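You operate a simulated robot arm through the tools that you are given. There is no shell and no other tool.

Carry out the task below with a simulated robot arm. There is one attempt and no reset: what you move stays moved.

TASK
Unload the passed keypad and wipe the dust off the key jig.
Fine: keypad in the green tray; switch off and unlatch before the tail comes out; put the pad back. Set down upright: wiping pad. What is to be rubbed or washed off counts as gone when no trace of it is left.

Only the result counts: the job must be done as asked and must still hold three seconds after the hand-in. Knocking over, shifting, dropping, spilling or breaking anything else fails it.

THE ROBOT
A 6-joint arm with a four-finger gripper, fixed in place. Base frame: the origin is at the foot of the arm, x ahead of it, y to its left, z up; the work surface is at about z = 74. Lengths are in cm, angles in degrees, forces in N, time in s.
With the tool pointing down near the work surface it reaches from about 30 to 70 cm from the base axis. Its first joint turns from -166.0 to 166.0 degrees. Payload 3.43 kg.
The TCP is the grasp point between the finger pads, 3 cm short of the fingertips. In the tool frame z runs along the fingers and y along their closing line. Largest opening 12 cm; the body of the gripper starts 8.5 cm behind the TCP.
Orientation is told as [roll, pitch, yaw] about the base's x, y, z axes, in that order, counted from this pose: with the fingers straight down and closing along the base's y, the tool's x points along the base's -x, its y along +y and its z along -z.

THE INTERFACE
- The arm moves only by the tool drive_tool. Its argument "series" is a list of rows, each a list of 3 entries, a list of its own where there are three numbers: the shift along the base's x, y, z in units of 150 mm (1.0 is 150 mm), then the turn, a rotation vector about the base's x, y, z in units of 90 degrees (1.0 is 90 degrees), then the closure in counts, from 0 (fully open) to 255 (shut). In form: [[[x, y, z], [rx, ry, rz], fingers], ...]. A call has 1 to 20 rows; each row is the pose to reach, as a shift and turn from the pose commanded when the call began. A call with a number of a shift or a turn outside -1 to 1 is refused whole. A row lasts 0.2 s, in which the tool goes at most 5 cm and 8.6 degrees; a call with a longer step from one row to the next is refused whole, and so is a gripper value outside its range. Where a pose cannot be reached the arm comes as near as it can. A force on the tool above 40 N (or 10 N above the force at the start of the call, whichever is more), or a blocked arm, ends the call early, and 0.2 s more pass. Each finger halts on what it meets, pressing with about 41 N; the grip force reading is that of the motor and also rises with nothing between the fingers. The clock runs only during rows and for 0.2 s after the last one: add rows that repeat a pose to give the fingers time. It gives the time, the measured TCP pose, the force on the tool (base axes), the opening and the grip force at its end, in the units of the frame above (readings bear some noise), with the torque about the TCP (base axes, N m) and any sound that the robot's microphone picked up.
- Cameras (640 x 400 px; columns grow to the right, rows downward): "scene" is fixed at [21.93, -49.96, 135.05]; the picture's right is [0.91, -0.42, 0.00], its down [-0.21, -0.46, -0.86] and it looks along [0.36, 0.78, -0.51] (base axes); focal length 313 px, centre (320, 200). "wrist" rides on the gripper at [7.1, -1.7, -12] in the tool frame; the picture's right is [0.23, 0.97, 0.00], its down [-0.81, 0.19, -0.55] and it looks along [-0.54, 0.13, 0.83] (tool axes); focal length 275 px, centre (320, 200). There is no depth. A picture from a camera that has moved, and an enlarged one, comes with that camera's place and axes in the base frame and with its lens.
- grab_frame(camera): a new picture of that camera. It takes no simulated time.
- raise_lower(by): slides the trunk up (or, below 0, down) by that many cm; the arm rides with it, the base frame stays. It gives what a move gives, with no picture.
- enlarge(camera, box): a new picture of the part [left, top, right, bottom] of that camera's present view, enlarged. It takes no simulated time.
- sign_off(): hands the job in; it is judged then, once.

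Places have to be worked out from the pictures, the camera data and where the tool is seen. Open the gripper and draw the arm clear of the work before you hand the job in, unless the task says otherwise.

The tools are called after "Emit:" by a JSON object that holds its "api" and its "payload". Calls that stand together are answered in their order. drive_tool: Moves the arm, as the interface text tells. Its arguments: {"type":"object","properties":{"series":{"type":"array","items":{"type":"array"}}},"required":["series"]} The other tools are called the same way: raise_lower (by) slides the trunk up or down; grab_frame (camera) takes a picture; enlarge (camera, box) takes an enlarged picture of a part of a camera's view; sign_off () hands the job in.

At the start:

```text
time: 0.0
ee_pos: [46.17, 21.21, 113.47]
tool_rot: [0.0, 0.0, -0.1]
force: [0.2, 0.1, -0.2]
ft_torque: [-0.03, 0.03, -0.01]
width: 11.99
grip_force: 0.0
trunk travel left (down, up): [-2.5, 41.5]
```

scene: 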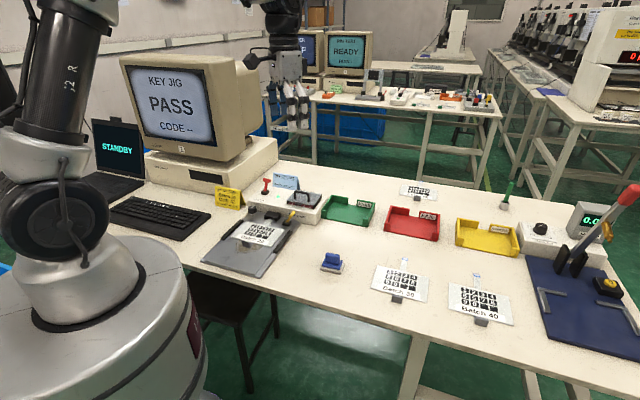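
wrist: 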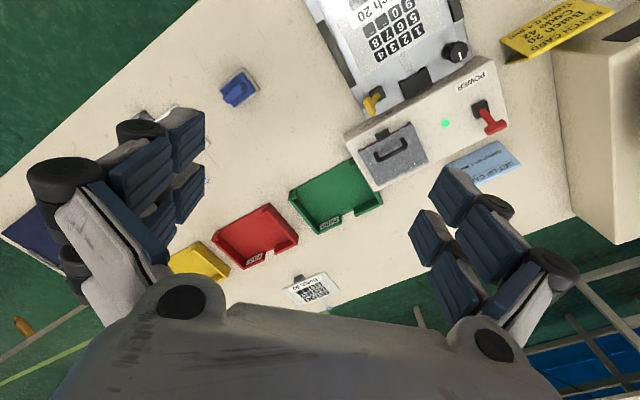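

I'll start by enlarging the key jig area in both cameras to see the switch, latch, tail and pad.

Emit:
{"api": "enlarge", "payload": {"camera": "scene", "box": [190, 160, 350, 290]}}

Emit:
{"api": "enlarge", "payload": {"camera": "wrist", "box": [300, 0, 540, 200]}}

Emit:
{"api": "enlarge", "payload": {"camera": "scene", "box": [310, 170, 530, 330]}}

```text
3.08 times, centred on (270, 225) of scene
camera zoom: at [21.93, -49.96, 135.05], right [0.91, -0.42, 0.0], down [-0.21, -0.46, -0.86], along [0.36, 0.78, -0.51], focal length 964 px, centre (474, 123)
```

zoom: 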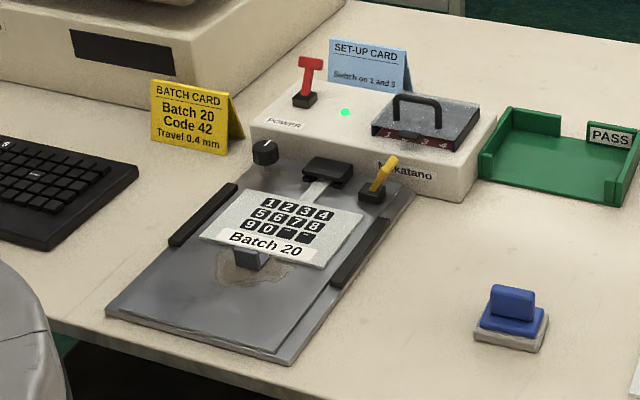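

```text
2.00 times, centred on (420, 100) of wrist
camera zoom: at [39.09, 19.62, 125.48], right [-0.23, 0.97, 0.0], down [0.81, 0.19, 0.55], along [0.54, 0.13, -0.83], focal length 551 px, centre (120, 400)
```

zoom: 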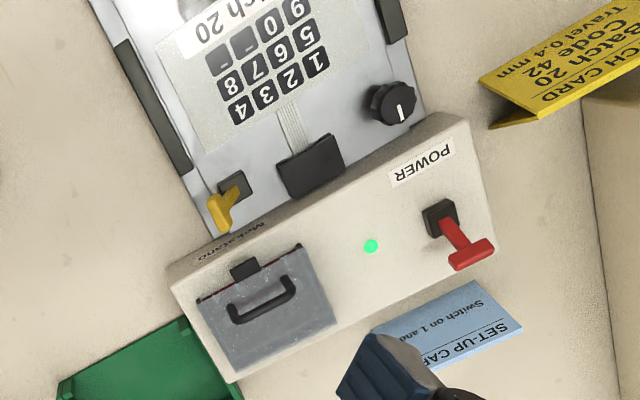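

```text
2.50 times, centred on (420, 250) of scene
camera zoom: at [21.93, -49.96, 135.05], right [0.91, -0.42, 0.0], down [-0.21, -0.46, -0.86], along [0.36, 0.78, -0.51], focal length 783 px, centre (70, 75)
```

zoom: 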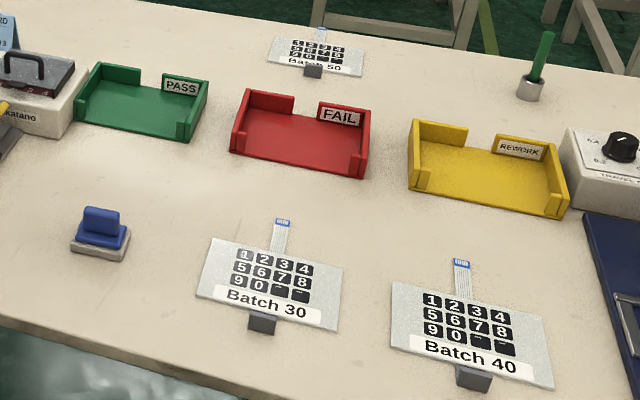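

The red power lever looks to be at about (45, 48, 80+), the yellow latch at about (47, 31, 77), and the keypad tab at about (33, 26, 76). I'll move the wrist camera over the jig for a closer look.

Emit:
{"api": "drive_tool", "payload": {"series": [[[-0.13, 0.2, -0.1], [0, 0, 0], 0], [[-0.26, 0.4, -0.2], [0, 0, 0], 0], [[-0.4, 0.6, -0.3], [0, 0, 0], 0], [[-0.53, 0.8, -0.4], [0, 0, 0], 0], [[-0.67, 1.0, -0.5], [0, 0, 0], 0], [[-0.67, 1.0, -0.5], [0, 0, 0], 0]]}}

Emit:
{"api": "grab_frame", "payload": {"camera": "wrist"}}

```text
time: 1.4
ee_pos: [36.35, 36.35, 106.06]
tool_rot: [0.0, 0.0, 0.0]
force: [0.5, 0.1, 0.6]
ft_torque: [0.02, -0.01, -0.01]
width: 12.0
grip_force: 0.1
trunk travel left (down, up): [-2.5, 41.5]
```

```text
taken
camera wrist: at [29.1, 34.64, 118.14], right [-0.23, 0.97, 0.0], down [0.81, 0.19, 0.55], along [0.54, 0.13, -0.83], focal length 275 px, centre (320, 200)
```

wrist: 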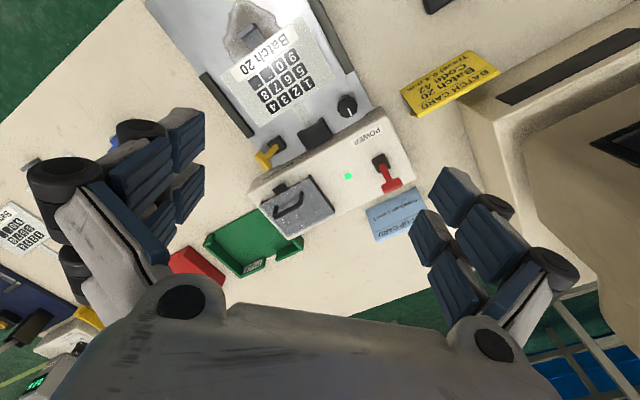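

Emit:
{"api": "enlarge", "payload": {"camera": "wrist", "box": [240, 80, 440, 205]}}

Emit:
{"api": "enlarge", "payload": {"camera": "wrist", "box": [150, 0, 390, 150]}}

Emit:
{"api": "enlarge", "payload": {"camera": "scene", "box": [240, 160, 340, 222]}}

```text
3.20 times, centred on (340, 142) of wrist
camera zoom: at [29.1, 34.64, 118.14], right [-0.23, 0.97, 0.0], down [0.81, 0.19, 0.55], along [0.54, 0.13, -0.83], focal length 881 px, centre (256, 384)
```

zoom: 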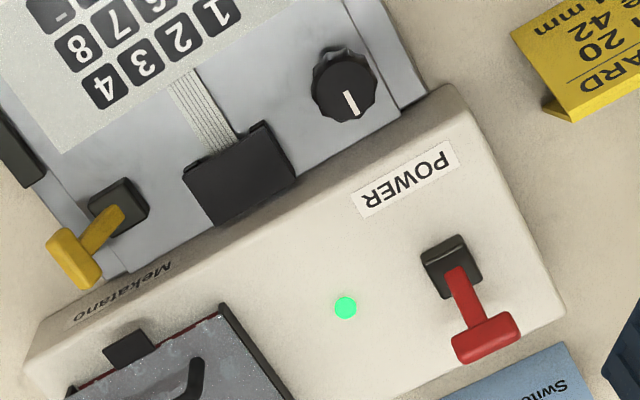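

```text
2.67 times, centred on (270, 75) of wrist
camera zoom: at [29.1, 34.64, 118.14], right [-0.23, 0.97, 0.0], down [0.81, 0.19, 0.55], along [0.54, 0.13, -0.83], focal length 734 px, centre (453, 533)
```

zoom: 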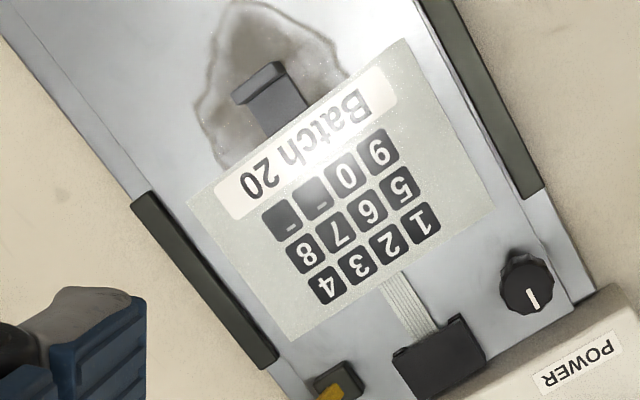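

```text
6.40 times, centred on (290, 191) of scene
camera zoom: at [21.93, -49.96, 135.05], right [0.91, -0.42, 0.0], down [-0.21, -0.46, -0.86], along [0.36, 0.78, -0.51], focal length 2005 px, centre (512, 258)
```

zoom: 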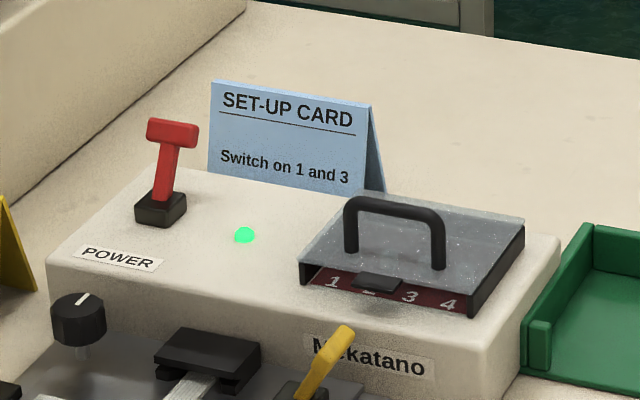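

The jig is turned about 45°. Its depth axis u is roughly (0.69, 0.72), the red lever leans toward +u with its T-bar near (46.8, 49.8, 83.4), and the yellow latch leans toward +v, its tip near (49.3, 30.8, 80). I'll go above the red lever, turned so the fingers straddle it along u, and look before going down.

Emit:
{"api": "drive_tool", "payload": {"series": [[[0.09, 0.11, -0.05], [0, 0, -0.07], 60], [[0.17, 0.22, -0.1], [0, 0, -0.14], 120], [[0.26, 0.34, -0.2], [0, 0, -0.21], 150], [[0.35, 0.45, -0.3], [0, 0, -0.28], 150], [[0.44, 0.56, -0.4], [0, 0, -0.35], 150], [[0.52, 0.67, -0.5], [0, 0, -0.42], 150], [[0.61, 0.78, -0.6], [0, 0, -0.49], 150], [[0.697, 0.897, -0.65], [0, 0, -0.49], 150], [[0.697, 0.897, -0.65], [0, 0, -0.49], 150]]}}

Emit:
{"api": "grab_frame", "payload": {"camera": "wrist"}}

Emit:
{"api": "grab_frame", "payload": {"camera": "scene"}}

```text
time: 3.4
ee_pos: [46.6, 49.86, 96.22]
tool_rot: [0.0, 0.1, -44.1]
force: [0.0, 0.4, -0.1]
ft_torque: [-0.03, 0.03, -0.02]
width: 4.94
grip_force: 0.1
trunk travel left (down, up): [-2.5, 41.5]
```

```text
taken
camera wrist: at [40.2, 53.58, 108.23], right [0.51, 0.86, 0.0], down [0.72, -0.43, 0.55], along [0.47, -0.28, -0.83], focal length 275 px, centre (320, 200)
```

wrist: 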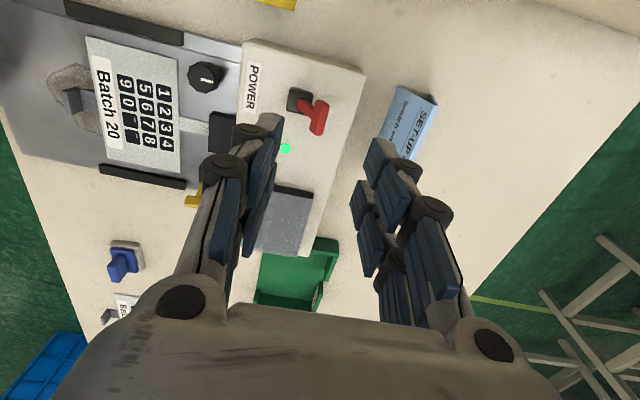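

```text
taken
```

scene: 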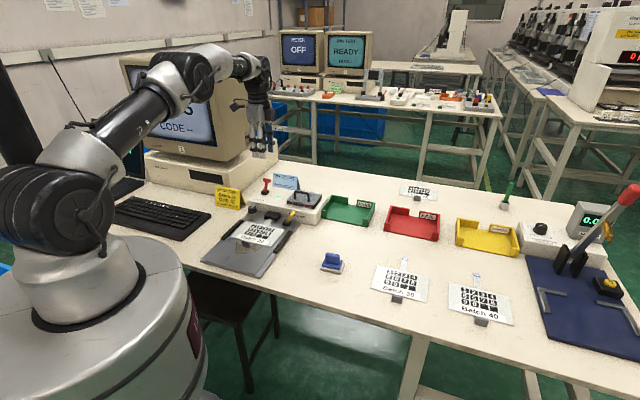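

The tool hangs above the lever. I'll enlarge this view to fix the lever's place before descending.

Emit:
{"api": "enlarge", "payload": {"camera": "wrist", "box": [200, 40, 440, 190]}}

Emit:
{"api": "enlarge", "payload": {"camera": "wrist", "box": [30, 20, 240, 200]}}

```text
2.67 times, centred on (320, 115) of wrist
camera zoom: at [40.2, 53.58, 108.23], right [0.51, 0.86, 0.0], down [0.72, -0.43, 0.55], along [0.47, -0.28, -0.83], focal length 734 px, centre (320, 427)
```

zoom: 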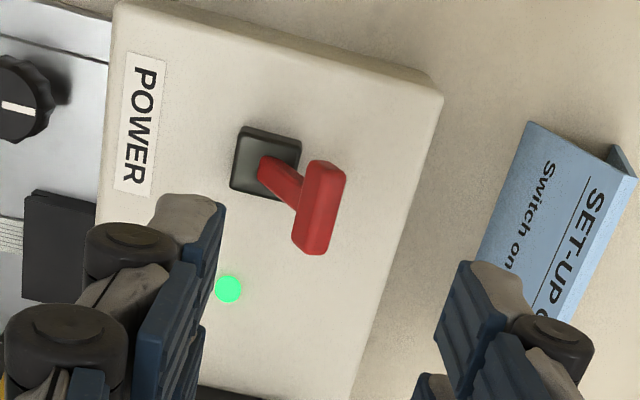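

```text
2.22 times, centred on (135, 110) of wrist
camera zoom: at [40.2, 53.58, 108.23], right [0.51, 0.86, 0.0], down [0.72, -0.43, 0.55], along [0.47, -0.28, -0.83], focal length 612 px, centre (731, 400)
```

zoom: 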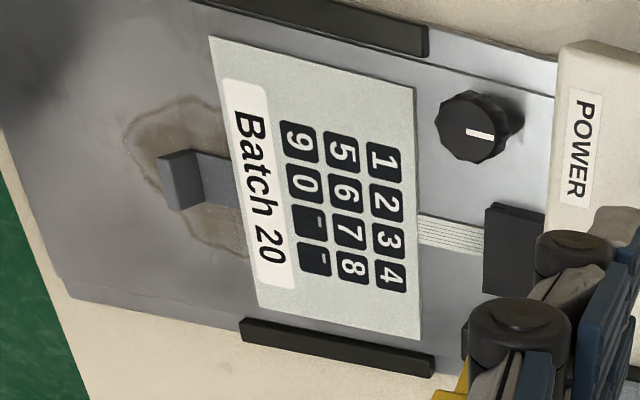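

The lever position is confirmed at about (46.6, 49.8, 83.4). I'll descend so the fingertips sit at about z 81.8, straddling the T-bar.

Emit:
{"api": "drive_tool", "payload": {"series": [[[0, 0, -0.2], [0, 0, 0], 150], [[0, 0, -0.4], [0, 0, 0], 150], [[0, 0, -0.55], [0, 0, 0], 150], [[0, 0, -0.68], [0, 0, 0], 150], [[0, 0, -0.76], [0, 0, 0], 150], [[0, 0, -0.76], [0, 0, 0], 150]]}}

Emit:
{"api": "grab_frame", "payload": {"camera": "wrist"}}

Emit:
{"api": "enlarge", "payload": {"camera": "scene", "box": [220, 150, 340, 225]}}

```text
time: 4.8
ee_pos: [46.56, 49.8, 84.79]
tool_rot: [0.0, 0.0, -44.0]
force: [-0.5, 0.0, 0.0]
ft_torque: [-0.03, 0.01, 0.02]
width: 4.95
grip_force: 0.1
trunk travel left (down, up): [-2.5, 41.5]
```

```text
taken
camera wrist: at [40.13, 53.63, 96.84], right [0.51, 0.86, 0.0], down [0.72, -0.43, 0.55], along [0.48, -0.28, -0.83], focal length 275 px, centre (320, 200)
```

wrist: 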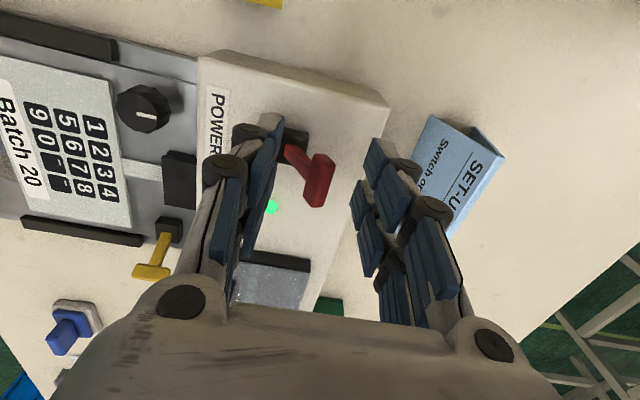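

```text
5.33 times, centred on (280, 188) of scene
camera zoom: at [21.93, -49.96, 135.05], right [0.91, -0.42, 0.0], down [-0.21, -0.46, -0.86], along [0.36, 0.78, -0.51], focal length 1671 px, centre (533, 267)
```

zoom: 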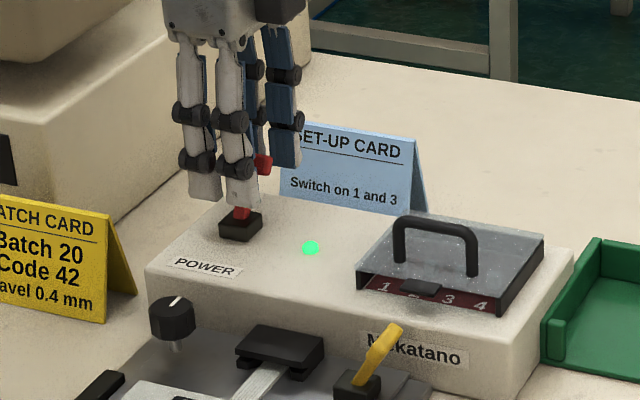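

The T-bar is between the fingers. I'll pull toward the operator along -u so the far finger flips the lever.

Emit:
{"api": "drive_tool", "payload": {"series": [[[-0.035, -0.035, 0], [0, 0, 0], 150], [[-0.07, -0.07, 0], [0, 0, 0], 150], [[-0.105, -0.105, 0], [0, 0, 0], 150], [[-0.14, -0.14, 0], [0, 0, 0], 150], [[-0.17, -0.17, 0], [0, 0, 0], 150], [[-0.2, -0.2, 0], [0, 0, 0], 150], [[-0.23, -0.23, 0], [0, 0, 0], 150], [[-0.26, -0.26, 0], [0, 0, 0], 150], [[-0.285, -0.285, 0], [0, 0, 0], 150], [[-0.285, -0.285, 0], [0, 0, 0], 150]]}}

Emit:
{"api": "grab_frame", "payload": {"camera": "wrist"}}

Emit:
{"api": "enlarge", "payload": {"camera": "scene", "box": [120, 50, 340, 225]}}

```text
time: 7.0
ee_pos: [42.56, 45.7, 84.87]
tool_rot: [0.2, -0.1, -44.0]
force: [6.9, 5.3, 3.7]
ft_torque: [0.25, -0.28, 0.03]
width: 5.52
grip_force: 5.2
trunk travel left (down, up): [-2.5, 41.5]
```

```text
taken
camera wrist: at [36.1, 49.38, 96.95], right [0.51, 0.86, 0.0], down [0.71, -0.43, 0.55], along [0.48, -0.28, -0.83], focal length 275 px, centre (320, 200)
```

wrist: 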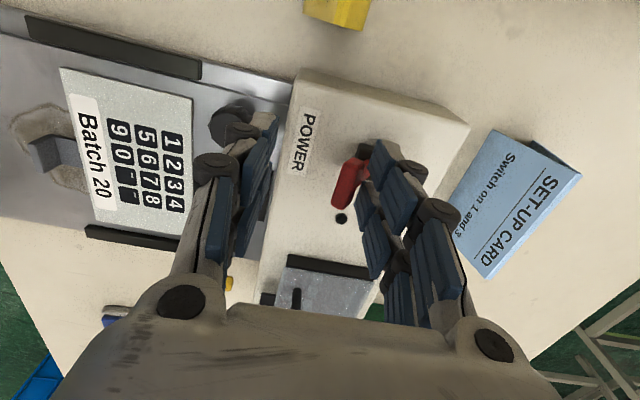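

```text
2.29 times, centred on (230, 138) of scene
camera zoom: at [21.93, -49.96, 135.05], right [0.91, -0.42, 0.0], down [-0.21, -0.46, -0.86], along [0.36, 0.78, -0.51], focal length 716 px, centre (526, 343)
```

zoom: 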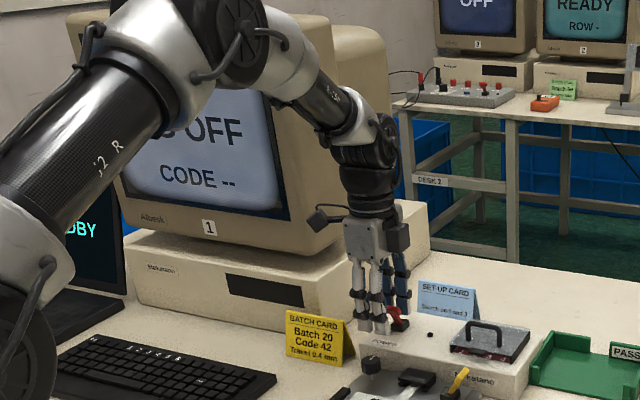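

The LED is dark and the monitor reads OFF. I'll back off along +u, rise, and check that the lever stays.

Emit:
{"api": "drive_tool", "payload": {"series": [[[0.04, 0.04, 0], [0, 0, 0], 150], [[0.08, 0.08, 0], [0, 0, 0], 150], [[0.08, 0.08, 0.15], [0, 0, 0], 150], [[0.08, 0.08, 0.35], [0, 0, 0], 150], [[0.08, 0.08, 0.6], [0, 0, 0], 150], [[0.08, 0.08, 0.8], [0, 0, 0], 150], [[0.08, 0.08, 0.8], [0, 0, 0], 150]]}}

Emit:
{"api": "grab_frame", "payload": {"camera": "wrist"}}

Emit:
{"api": "enlarge", "payload": {"camera": "scene", "box": [120, 50, 340, 225]}}

```text
time: 8.6
ee_pos: [43.59, 46.73, 96.55]
tool_rot: [0.0, 0.0, -44.2]
force: [-0.3, 0.3, -0.2]
ft_torque: [0.01, -0.02, 0.0]
width: 4.92
grip_force: 0.0
trunk travel left (down, up): [-2.5, 41.5]
```

```text
taken
camera wrist: at [37.25, 50.5, 108.64], right [0.51, 0.86, 0.0], down [0.72, -0.43, 0.55], along [0.47, -0.28, -0.83], focal length 275 px, centre (320, 200)
```

wrist: 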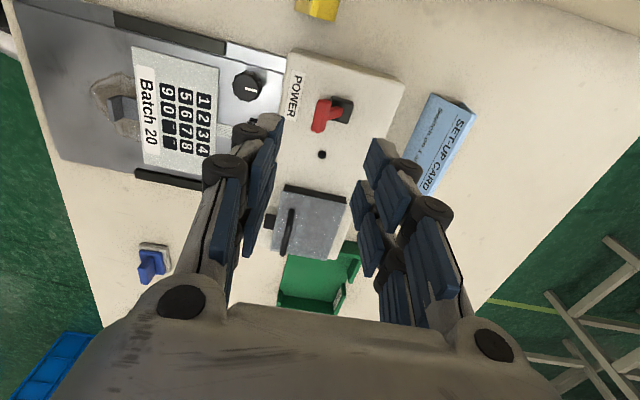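

```text
2.29 times, centred on (230, 138) of scene
camera zoom: at [21.93, -49.96, 135.05], right [0.91, -0.42, 0.0], down [-0.21, -0.46, -0.86], along [0.36, 0.78, -0.51], focal length 716 px, centre (526, 343)
```

zoom: 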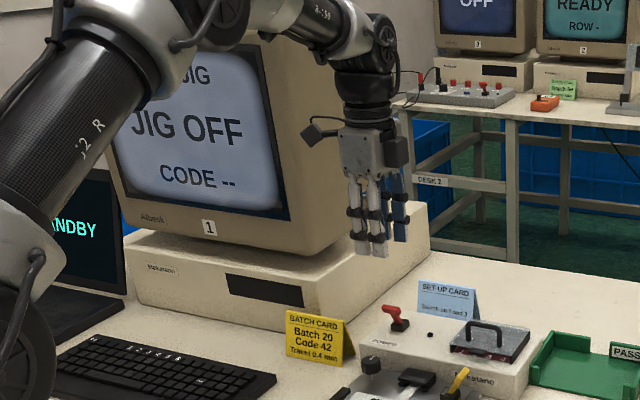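

The switch is off and stays off. Next is the yellow latch, so I'll close the fingers and move toward its outer (+v) side, looking on the way.

Emit:
{"api": "drive_tool", "payload": {"series": [[[0.08, -0.2, 0], [0, 0, 0], 200], [[0.16, -0.4, 0], [0, 0, 0], 255], [[0.25, -0.6, 0], [0, 0, 0], 255], [[0.35, -0.8, 0], [0, 0, 0], 255], [[0.45, -1.0, 0], [0, 0, 0], 255], [[0.45, -1.0, 0], [0, 0, 0], 255]]}}

Emit:
{"api": "grab_frame", "payload": {"camera": "wrist"}}

Emit:
{"api": "enlarge", "payload": {"camera": "scene", "box": [240, 170, 340, 232]}}

```text
time: 10.0
ee_pos: [50.36, 31.69, 96.44]
tool_rot: [0.0, 0.0, -44.1]
force: [0.9, -0.2, 0.1]
ft_torque: [0.03, -0.01, -0.02]
width: 0.01
grip_force: 33.2
trunk travel left (down, up): [-2.5, 41.5]
```

```text
taken
camera wrist: at [44.0, 35.41, 108.57], right [0.51, 0.86, 0.0], down [0.72, -0.43, 0.55], along [0.47, -0.28, -0.83], focal length 275 px, centre (320, 200)
```

wrist: 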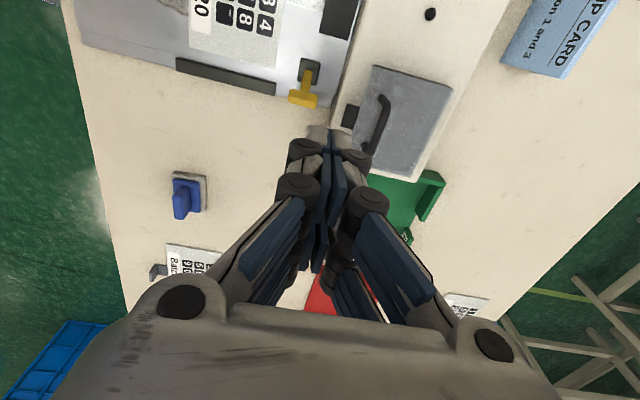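

```text
6.40 times, centred on (290, 201) of scene
camera zoom: at [21.93, -49.96, 135.05], right [0.91, -0.42, 0.0], down [-0.21, -0.46, -0.86], along [0.36, 0.78, -0.51], focal length 2005 px, centre (512, 194)
```

zoom: 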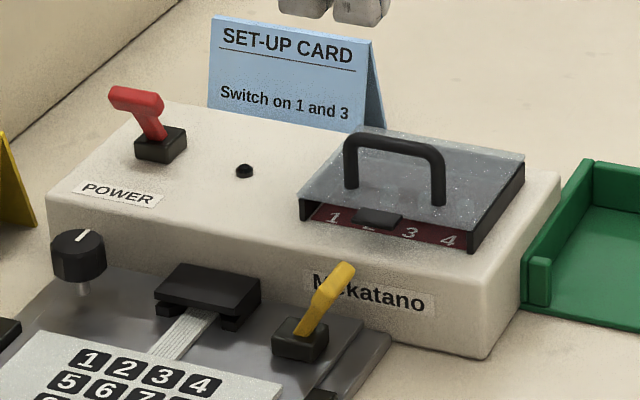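

Emit:
{"api": "enlarge", "payload": {"camera": "wrist", "box": [250, 20, 410, 140]}}

Emit:
{"api": "enlarge", "payload": {"camera": "wrist", "box": [140, 150, 260, 240]}}

```text
3.33 times, centred on (330, 80) of wrist
camera zoom: at [44.0, 35.41, 108.57], right [0.51, 0.86, 0.0], down [0.72, -0.43, 0.55], along [0.47, -0.28, -0.83], focal length 918 px, centre (287, 600)
```

zoom: 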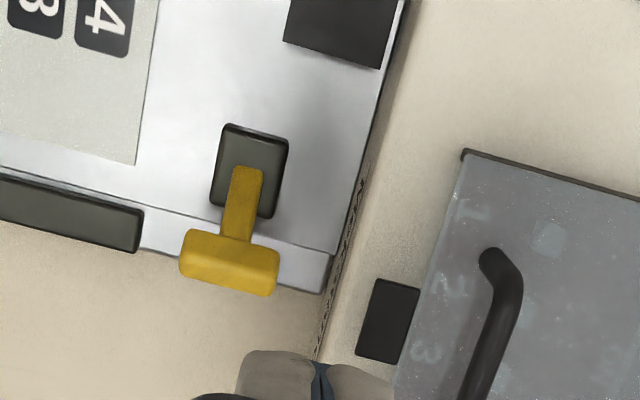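

```text
4.44 times, centred on (200, 195) of wrist
camera zoom: at [44.0, 35.41, 108.57], right [0.51, 0.86, 0.0], down [0.72, -0.43, 0.55], along [0.47, -0.28, -0.83], focal length 1224 px, centre (853, 222)
```

zoom: 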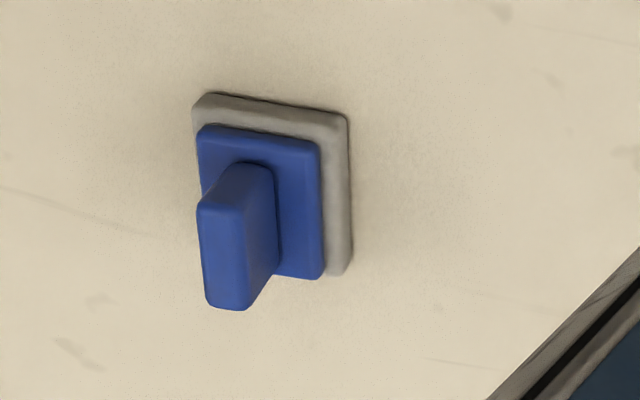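

The latch head is at about (48.9, 30.4, 79.5) and its pivot at about (47.3, 32.0). I'll lower the closed fingertips just outside it, on the +v side.

Emit:
{"api": "drive_tool", "payload": {"series": [[[0.03, -0.12, 0], [0, 0, 0], 255], [[0.05, -0.233, 0], [0, 0, 0], 255], [[0.05, -0.233, -0.25], [0, 0, 0], 255], [[0.05, -0.233, -0.5], [0, 0, 0], 255], [[0.05, -0.233, -0.75], [0, 0, 0], 255], [[0.05, -0.233, -0.9], [0, 0, 0], 255], [[0.05, -0.233, -0.985], [0, 0, 0], 255], [[0.05, -0.233, -0.985], [0, 0, 0], 255]]}}

Emit:
{"api": "enlarge", "payload": {"camera": "wrist", "box": [220, 40, 420, 200]}}

Emit:
{"api": "enlarge", "payload": {"camera": "scene", "box": [240, 170, 340, 232]}}

```text
time: 11.8
ee_pos: [51.29, 28.22, 82.45]
tool_rot: [0.5, -0.1, -44.1]
force: [5.5, -3.1, 32.1]
ft_torque: [0.42, 0.38, -0.04]
width: 0.58
grip_force: 33.7
trunk travel left (down, up): [-2.5, 41.5]
```

```text
2.50 times, centred on (320, 120) of wrist
camera zoom: at [44.86, 31.93, 94.54], right [0.51, 0.86, 0.01], down [0.71, -0.43, 0.56], along [0.48, -0.28, -0.83], focal length 688 px, centre (320, 400)
```

zoom: 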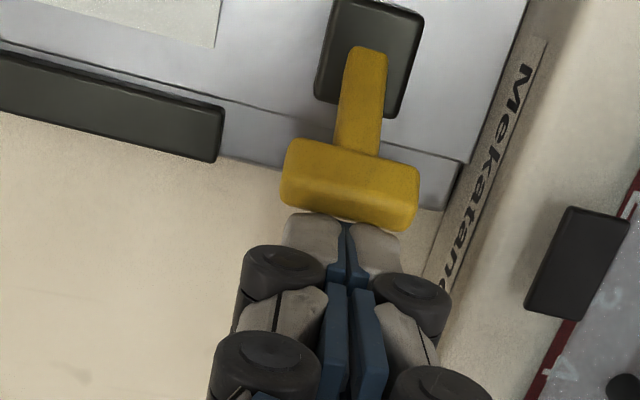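

```text
6.40 times, centred on (290, 201) of scene
camera zoom: at [21.93, -49.96, 135.05], right [0.91, -0.42, 0.0], down [-0.21, -0.46, -0.86], along [0.36, 0.78, -0.51], focal length 2005 px, centre (512, 194)
```

zoom: 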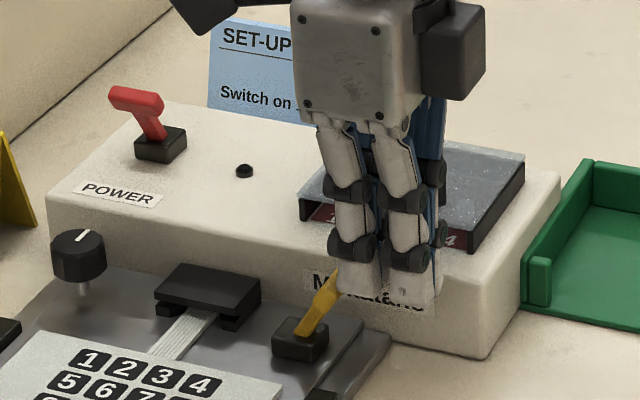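

The reading shows 32 N upward at the fingertips. The fingers are paired strips, wider along tool x than I assumed (about ±2.4 cm), so they are touching the latch head. I'll lift off, shift 1.3 cm further outward, and check.

Emit:
{"api": "drive_tool", "payload": {"series": [[[0, 0, 0.1], [0, 0, 0], 255], [[0, 0, 0.2], [0, 0, 0], 255], [[0.06, -0.06, 0.2], [0, 0, 0], 255], [[0.06, -0.06, 0.2], [0, 0, 0], 255]]}}

Emit:
{"api": "enlarge", "payload": {"camera": "wrist", "box": [220, 40, 420, 200]}}

Emit:
{"api": "enlarge", "payload": {"camera": "scene", "box": [240, 170, 340, 232]}}

```text
time: 12.8
ee_pos: [51.99, 27.35, 84.95]
tool_rot: [0.0, 0.0, -44.0]
force: [1.2, 0.0, -0.1]
ft_torque: [-0.01, -0.03, -0.05]
width: 0.01
grip_force: 33.3
trunk travel left (down, up): [-2.5, 41.5]
```

```text
2.50 times, centred on (320, 120) of wrist
camera zoom: at [45.64, 31.08, 96.97], right [0.51, 0.86, 0.0], down [0.72, -0.43, 0.55], along [0.47, -0.28, -0.83], focal length 688 px, centre (320, 400)
```

zoom: 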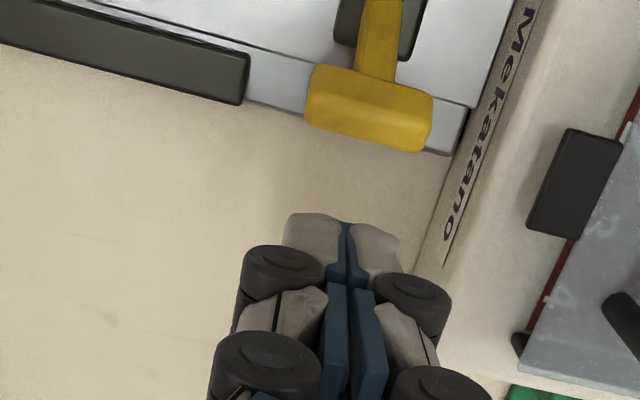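

```text
6.40 times, centred on (290, 201) of scene
camera zoom: at [21.93, -49.96, 135.05], right [0.91, -0.42, 0.0], down [-0.21, -0.46, -0.86], along [0.36, 0.78, -0.51], focal length 2005 px, centre (512, 194)
```

zoom: 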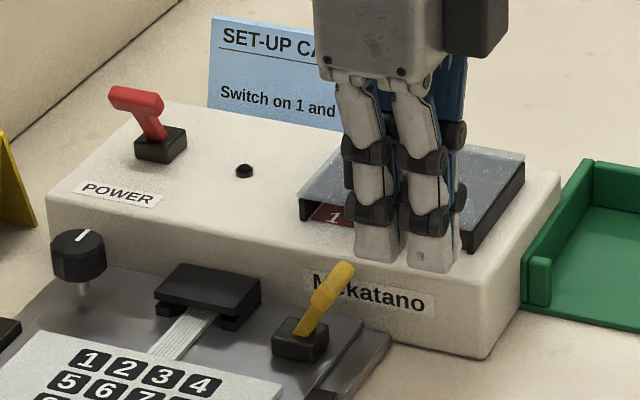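

The fingers are now clear of the latch, whose lever hasn't changed. I'll descend 3.3 cm beside the head.

Emit:
{"api": "drive_tool", "payload": {"series": [[[0, 0, -0.1], [0, 0, 0], 255], [[0, 0, -0.18], [0, 0, 0], 255], [[0, 0, -0.223], [0, 0, 0], 255], [[0, 0, -0.223], [0, 0, 0], 255]]}}

Emit:
{"api": "enlarge", "payload": {"camera": "wrist", "box": [220, 40, 420, 200]}}

```text
time: 13.8
ee_pos: [51.98, 27.36, 81.75]
tool_rot: [0.0, 0.0, -44.0]
force: [-0.6, 0.4, -0.3]
ft_torque: [0.03, -0.01, -0.02]
width: 0.0
grip_force: 33.5
trunk travel left (down, up): [-2.5, 41.5]
```

```text
2.50 times, centred on (320, 120) of wrist
camera zoom: at [45.63, 31.09, 93.72], right [0.51, 0.86, 0.0], down [0.72, -0.43, 0.55], along [0.48, -0.28, -0.83], focal length 688 px, centre (320, 400)
```

zoom: 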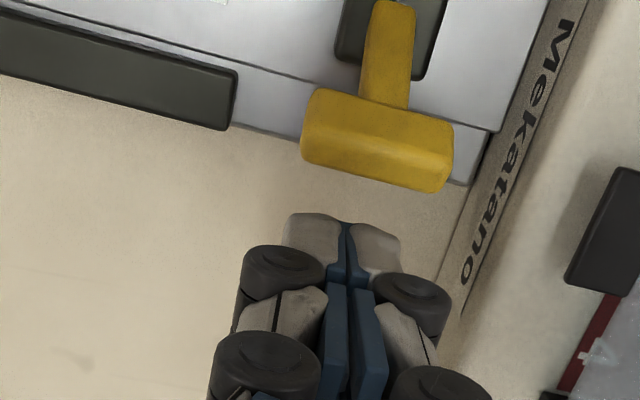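

No contact now. I'll push the head along -v in small steps.

Emit:
{"api": "drive_tool", "payload": {"series": [[[-0.03, 0.03, 0], [0, 0, 0], 255], [[-0.06, 0.06, 0], [0, 0, 0], 255], [[-0.09, 0.09, 0], [0, 0, 0], 255], [[-0.12, 0.12, 0], [0, 0, 0], 255], [[-0.15, 0.15, 0], [0, 0, 0], 255], [[-0.18, 0.18, 0], [0, 0, 0], 255], [[-0.21, 0.21, 0], [0, 0, 0], 255], [[-0.24, 0.24, 0], [0, 0, 0], 255], [[-0.27, 0.27, 0], [0, 0, 0], 255], [[-0.27, 0.27, 0], [0, 0, 0], 255]]}}

Emit:
{"api": "grab_frame", "payload": {"camera": "wrist"}}

Emit:
{"api": "enlarge", "payload": {"camera": "scene", "box": [200, 170, 340, 260]}}

```text
time: 16.0
ee_pos: [48.23, 31.1, 81.54]
tool_rot: [0.1, -0.1, -44.1]
force: [23.5, -24.3, -2.6]
ft_torque: [-0.62, -0.65, -0.11]
width: 0.6
grip_force: 33.9
trunk travel left (down, up): [-2.5, 41.5]
```

```text
taken
camera wrist: at [41.88, 34.84, 93.65], right [0.51, 0.86, 0.0], down [0.72, -0.43, 0.55], along [0.48, -0.28, -0.83], focal length 275 px, centre (320, 200)
```

wrist: 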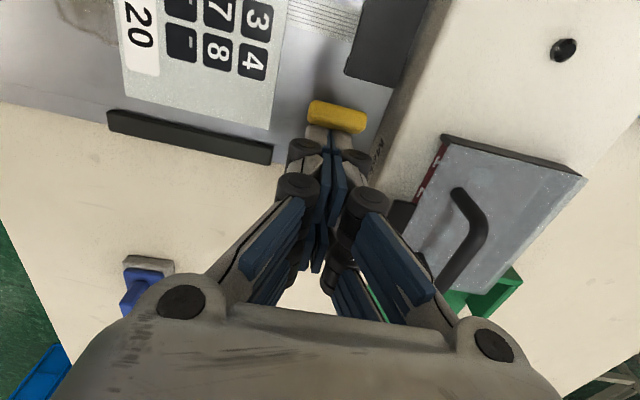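

```text
4.44 times, centred on (270, 215) of scene
camera zoom: at [21.93, -49.96, 135.05], right [0.91, -0.42, 0.0], down [-0.21, -0.46, -0.86], along [0.36, 0.78, -0.51], focal length 1392 px, centre (542, 133)
```

zoom: 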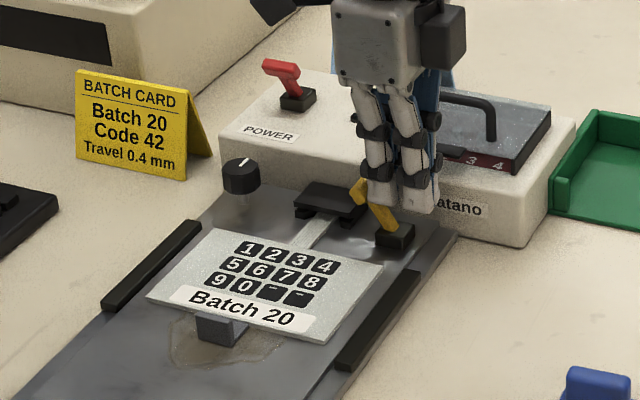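

The lever now leans toward the connector and sits at its end stop, with about 34 N on the tool. I'll back off, rise, and check.

Emit:
{"api": "drive_tool", "payload": {"series": [[[0.05, -0.05, 0], [0, 0, 0], 255], [[0.1, -0.1, 0], [0, 0, 0], 255], [[0.1, -0.1, 0.2], [0, 0, 0], 255], [[0.1, -0.1, 0.45], [0, 0, 0], 255], [[0.1, -0.1, 0.7], [0, 0, 0], 200], [[0.1, -0.1, 0.85], [0, 0, 0], 120], [[0.1, -0.1, 0.85], [0, 0, 0], 120]]}}

Emit:
{"api": "grab_frame", "payload": {"camera": "wrist"}}

Emit:
{"api": "enlarge", "payload": {"camera": "scene", "box": [200, 170, 340, 260]}}

```text
time: 17.6
ee_pos: [49.37, 29.91, 94.69]
tool_rot: [0.0, 0.0, -43.9]
force: [0.5, 0.2, 1.3]
ft_torque: [0.0, 0.01, -0.01]
width: 5.41
grip_force: 0.1
trunk travel left (down, up): [-2.5, 41.5]
```

```text
taken
camera wrist: at [43.04, 33.6, 106.73], right [0.51, 0.86, 0.0], down [0.72, -0.43, 0.55], along [0.47, -0.28, -0.83], focal length 275 px, centre (320, 200)
```

wrist: 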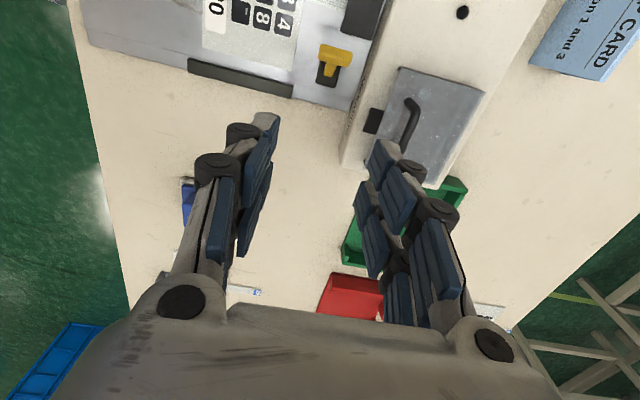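

```text
4.44 times, centred on (270, 215) of scene
camera zoom: at [21.93, -49.96, 135.05], right [0.91, -0.42, 0.0], down [-0.21, -0.46, -0.86], along [0.36, 0.78, -0.51], focal length 1392 px, centre (542, 133)
```

zoom: 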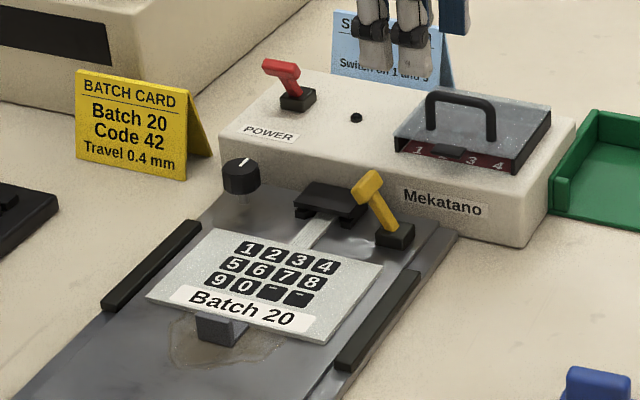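

The latch is flipped and holding. Now I'll move above the keypad's grip tab for a close look.

Emit:
{"api": "drive_tool", "payload": {"series": [[[-0.25, -0.06, 0], [0, 0, 0], 120], [[-0.5, -0.12, 0], [0, 0, 0], 120], [[-0.75, -0.18, -0.05], [0, 0, 0], 120], [[-1.0, -0.25, -0.12], [0, 0, 0], 120], [[-1.0, -0.25, -0.12], [0, 0, 0], 120]]}}

Emit:
{"api": "grab_frame", "payload": {"camera": "wrist"}}

Emit:
{"api": "enlarge", "payload": {"camera": "scene", "box": [200, 200, 320, 280]}}

```text
time: 18.8
ee_pos: [34.33, 26.03, 92.49]
tool_rot: [0.0, 0.0, -44.1]
force: [0.7, -0.6, 0.0]
ft_torque: [0.02, -0.01, 0.03]
width: 6.35
grip_force: 0.0
trunk travel left (down, up): [-2.5, 41.5]
```

```text
taken
camera wrist: at [27.96, 29.75, 104.56], right [0.51, 0.86, 0.0], down [0.72, -0.43, 0.55], along [0.48, -0.28, -0.83], focal length 275 px, centre (320, 200)
```

wrist: 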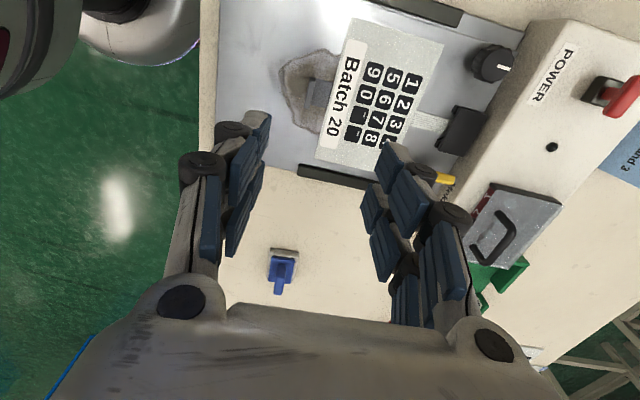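

```text
5.00 times, centred on (260, 240) of scene
camera zoom: at [21.93, -49.96, 135.05], right [0.91, -0.42, 0.0], down [-0.21, -0.46, -0.86], along [0.36, 0.78, -0.51], focal length 1566 px, centre (620, 0)
```

zoom: 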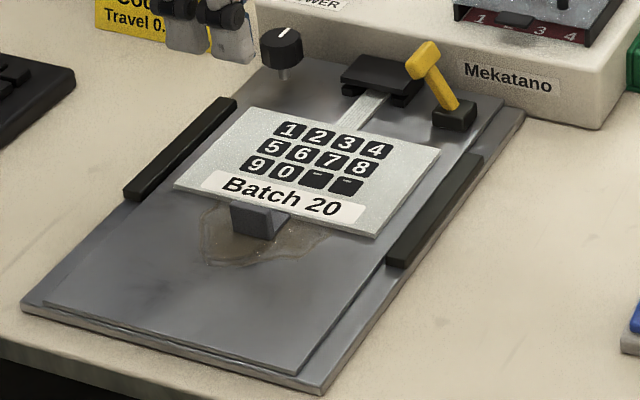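

Emit:
{"api": "enlarge", "payload": {"camera": "wrist", "box": [260, 20, 460, 170]}}

Emit:
{"api": "enlarge", "payload": {"camera": "scene", "box": [230, 220, 280, 255]}}

Emit:
{"api": "enlarge", "payload": {"camera": "scene", "box": [370, 250, 440, 310]}}

```text
2.67 times, centred on (360, 95) of wrist
camera zoom: at [27.96, 29.75, 104.56], right [0.51, 0.86, 0.0], down [0.72, -0.43, 0.55], along [0.48, -0.28, -0.83], focal length 734 px, centre (213, 480)
```

zoom: 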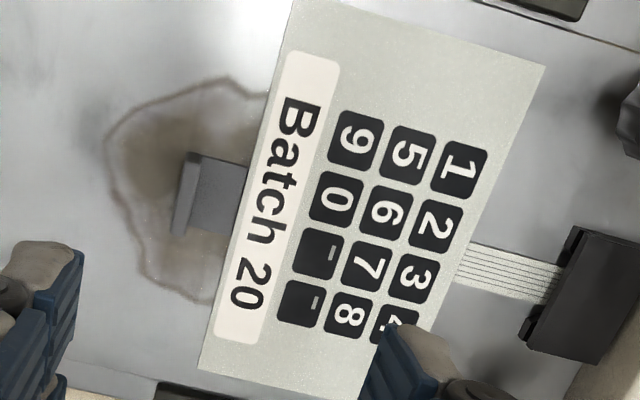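

```text
11.43 times, centred on (255, 238) of scene
camera zoom: at [21.93, -49.96, 135.05], right [0.91, -0.42, 0.0], down [-0.21, -0.46, -0.86], along [0.36, 0.78, -0.51], focal length 3580 px, centre (1063, -229)
```

zoom: 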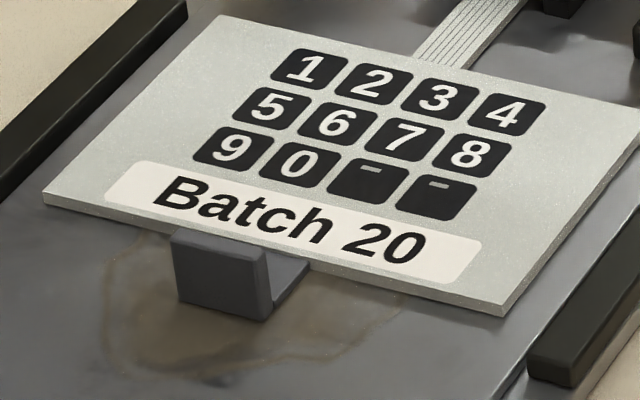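

```text
6.67 times, centred on (405, 280) of scene
camera zoom: at [21.93, -49.96, 135.05], right [0.91, -0.42, 0.0], down [-0.21, -0.46, -0.86], along [0.36, 0.78, -0.51], focal length 2089 px, centre (-247, -333)
```

zoom: 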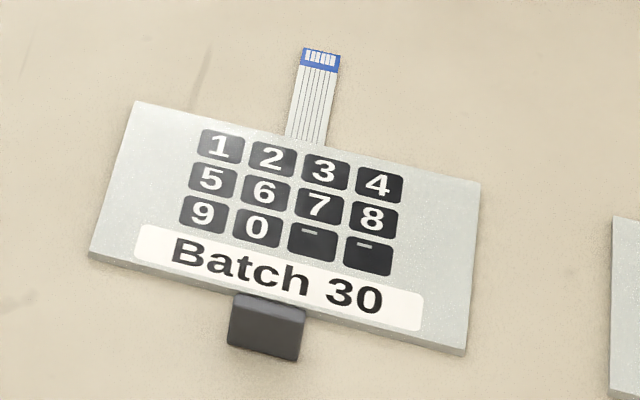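

The grip tab is an upright plate, thin along u and about 2 cm tall, with its top at about (32.8, 26.0, 77.2). I'll centre over it with a 2.4 cm opening and descend partway to check alignment.

Emit:
{"api": "drive_tool", "payload": {"series": [[[-0.05, 0, -0.15], [0, 0, -0.01], 160], [[-0.1, 0, -0.35], [0, 0, -0.01], 204], [[-0.1, 0, -0.55], [0, 0, -0.01], 204], [[-0.1, 0, -0.65], [0, 0, -0.01], 204], [[-0.1, 0, -0.65], [0, 0, -0.01], 204]]}}

Emit:
{"api": "enlarge", "payload": {"camera": "wrist", "box": [220, 60, 420, 220]}}

Emit:
{"api": "enlarge", "payload": {"camera": "scene", "box": [210, 190, 310, 260]}}

```text
time: 20.0
ee_pos: [33.08, 26.14, 82.76]
tool_rot: [0.0, 0.0, -45.0]
force: [0.4, 0.1, 0.1]
ft_torque: [-0.01, 0.01, 0.0]
width: 2.37
grip_force: 0.0
trunk travel left (down, up): [-2.5, 41.5]
```

```text
2.50 times, centred on (320, 140) of wrist
camera zoom: at [26.74, 30.0, 94.8], right [0.52, 0.85, 0.0], down [0.71, -0.44, 0.55], along [0.47, -0.29, -0.83], focal length 688 px, centre (320, 350)
```

zoom: 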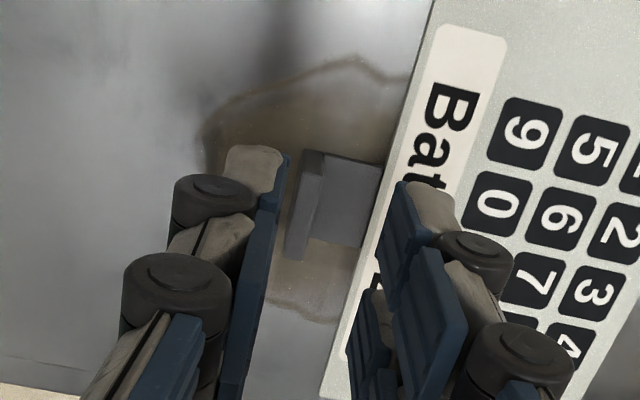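

```text
5.71 times, centred on (260, 225) of scene
camera zoom: at [21.93, -49.96, 135.05], right [0.91, -0.42, 0.0], down [-0.21, -0.46, -0.86], along [0.36, 0.78, -0.51], focal length 1790 px, centre (663, 57)
```

zoom: 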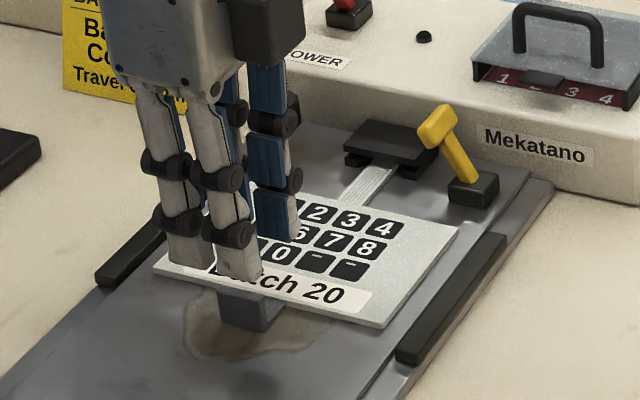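

The plate sits about 0.5 cm toward -u of the TCP. I'll correct to about (32.5, 25.95) and descend to fingertip z of about 75.9.

Emit:
{"api": "drive_tool", "payload": {"series": [[[-0.038, -0.013, 0], [0, 0, 0], 204], [[-0.038, -0.013, -0.1], [0, 0, 0], 204], [[-0.038, -0.013, -0.18], [0, 0, 0], 204], [[-0.038, -0.013, -0.225], [0, 0, 0], 204], [[-0.038, -0.013, -0.255], [0, 0, 0], 204], [[-0.038, -0.013, -0.255], [0, 0, 0], 204]]}}

Emit:
{"api": "enlarge", "payload": {"camera": "wrist", "box": [220, 60, 420, 220]}}

Emit:
{"api": "enlarge", "payload": {"camera": "scene", "box": [210, 190, 310, 260]}}

```text
time: 21.4
ee_pos: [32.47, 25.89, 78.86]
tool_rot: [0.0, 0.0, -45.0]
force: [0.2, 0.2, 0.6]
ft_torque: [-0.04, 0.01, 0.02]
width: 2.39
grip_force: 0.1
trunk travel left (down, up): [-2.5, 41.5]
```

```text
2.50 times, centred on (320, 140) of wrist
camera zoom: at [26.09, 29.72, 90.97], right [0.52, 0.85, 0.0], down [0.71, -0.44, 0.55], along [0.47, -0.29, -0.83], focal length 688 px, centre (320, 350)
```

zoom: 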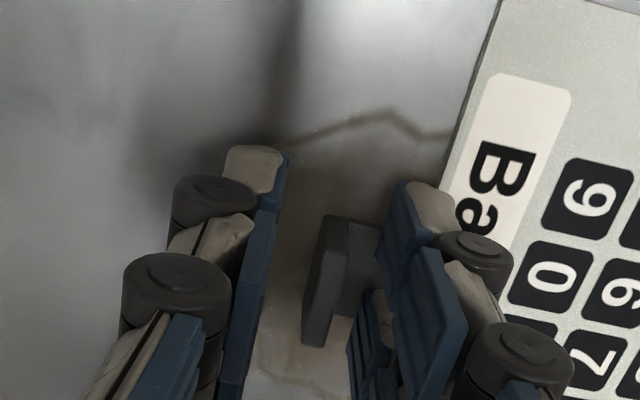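

```text
5.71 times, centred on (260, 225) of scene
camera zoom: at [21.93, -49.96, 135.05], right [0.91, -0.42, 0.0], down [-0.21, -0.46, -0.86], along [0.36, 0.78, -0.51], focal length 1790 px, centre (663, 57)
```

zoom: 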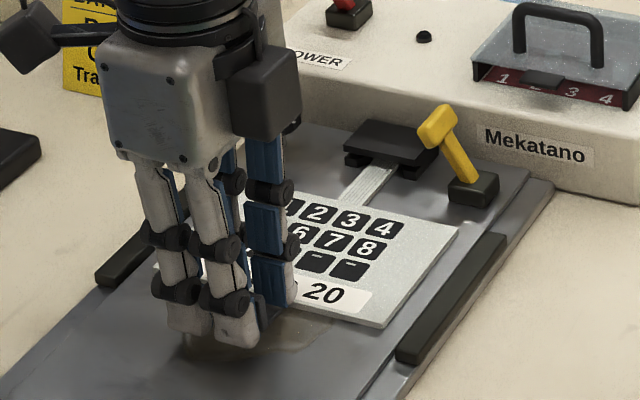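

The plate is centred between the fingers. I'll close the grip.

Emit:
{"api": "drive_tool", "payload": {"series": [[[0, 0, 0], [0, 0, 0], 225], [[0, 0, 0], [0, 0, 0], 255], [[0, 0, 0], [0, 0, 0], 255], [[0, 0, 0], [0, 0, 0], 255]]}}

Emit:
{"api": "enlarge", "payload": {"camera": "wrist", "box": [220, 60, 420, 220]}}

Emit:
{"api": "enlarge", "payload": {"camera": "scene", "box": [210, 190, 310, 260]}}

```text
time: 22.4
ee_pos: [32.4, 25.9, 78.87]
tool_rot: [0.1, 0.1, -45.0]
force: [1.1, 0.2, -0.2]
ft_torque: [-0.02, 0.02, 0.02]
width: 0.6
grip_force: 39.3
trunk travel left (down, up): [-2.5, 41.5]
```

```text
2.50 times, centred on (320, 140) of wrist
camera zoom: at [26.09, 29.72, 90.97], right [0.52, 0.85, 0.0], down [0.71, -0.44, 0.55], along [0.47, -0.29, -0.83], focal length 688 px, centre (320, 350)
```

zoom: 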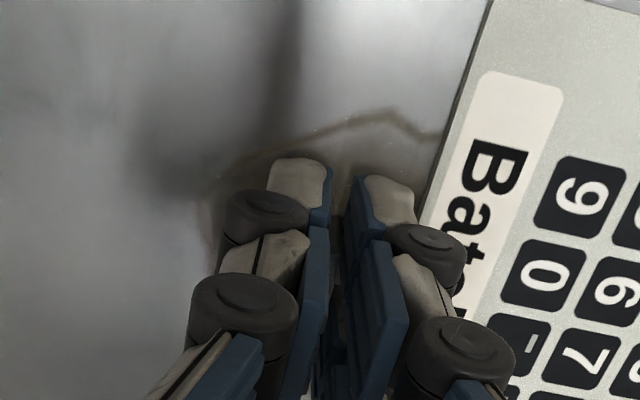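

```text
5.71 times, centred on (260, 225) of scene
camera zoom: at [21.93, -49.96, 135.05], right [0.91, -0.42, 0.0], down [-0.21, -0.46, -0.86], along [0.36, 0.78, -0.51], focal length 1790 px, centre (663, 57)
```

zoom: 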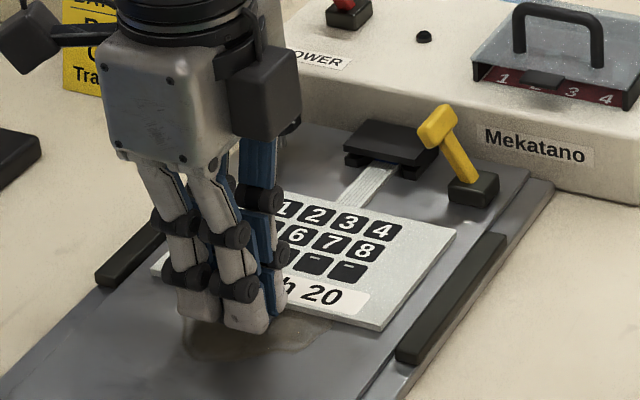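

The tab is gripped at 0.6 cm width. I'll pull straight along -u to draw the tail out.

Emit:
{"api": "drive_tool", "payload": {"series": [[[-0.03, -0.03, 0], [0, 0, 0], 255], [[-0.06, -0.06, 0], [0, 0, 0], 255], [[-0.09, -0.09, 0], [0, 0, 0], 255], [[-0.12, -0.12, 0], [0, 0, 0], 255], [[-0.15, -0.15, 0], [0, 0, 0], 255], [[-0.18, -0.18, 0], [0, 0, 0], 255], [[-0.21, -0.21, 0], [0, 0, 0], 255], [[-0.21, -0.21, 0], [0, 0, 0], 255]]}}

Emit:
{"api": "grab_frame", "payload": {"camera": "wrist"}}

Emit:
{"api": "enlarge", "payload": {"camera": "scene", "box": [190, 170, 350, 270]}}

```text
time: 24.2
ee_pos: [29.25, 22.79, 79.03]
tool_rot: [0.0, 0.1, -45.0]
force: [-0.3, 0.5, 0.2]
ft_torque: [0.01, 0.01, 0.03]
width: 0.6
grip_force: 39.1
trunk travel left (down, up): [-2.5, 41.5]
```

```text
taken
camera wrist: at [22.91, 26.62, 91.05], right [0.52, 0.85, 0.0], down [0.71, -0.44, 0.55], along [0.47, -0.29, -0.83], focal length 275 px, centre (320, 200)
```

wrist: 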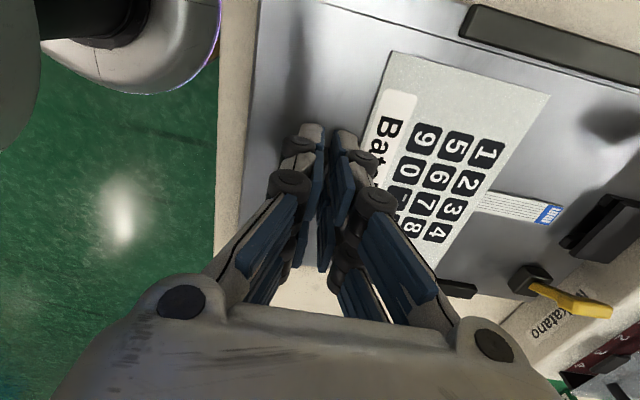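

```text
4.00 times, centred on (270, 220) of scene
camera zoom: at [21.93, -49.96, 135.05], right [0.91, -0.42, 0.0], down [-0.21, -0.46, -0.86], along [0.36, 0.78, -0.51], focal length 1253 px, centre (520, 120)
```

zoom: 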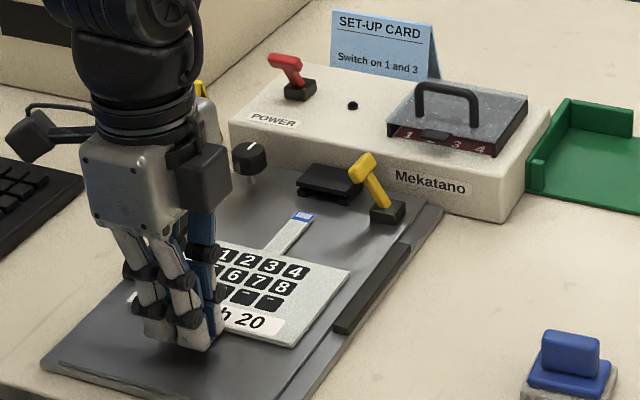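

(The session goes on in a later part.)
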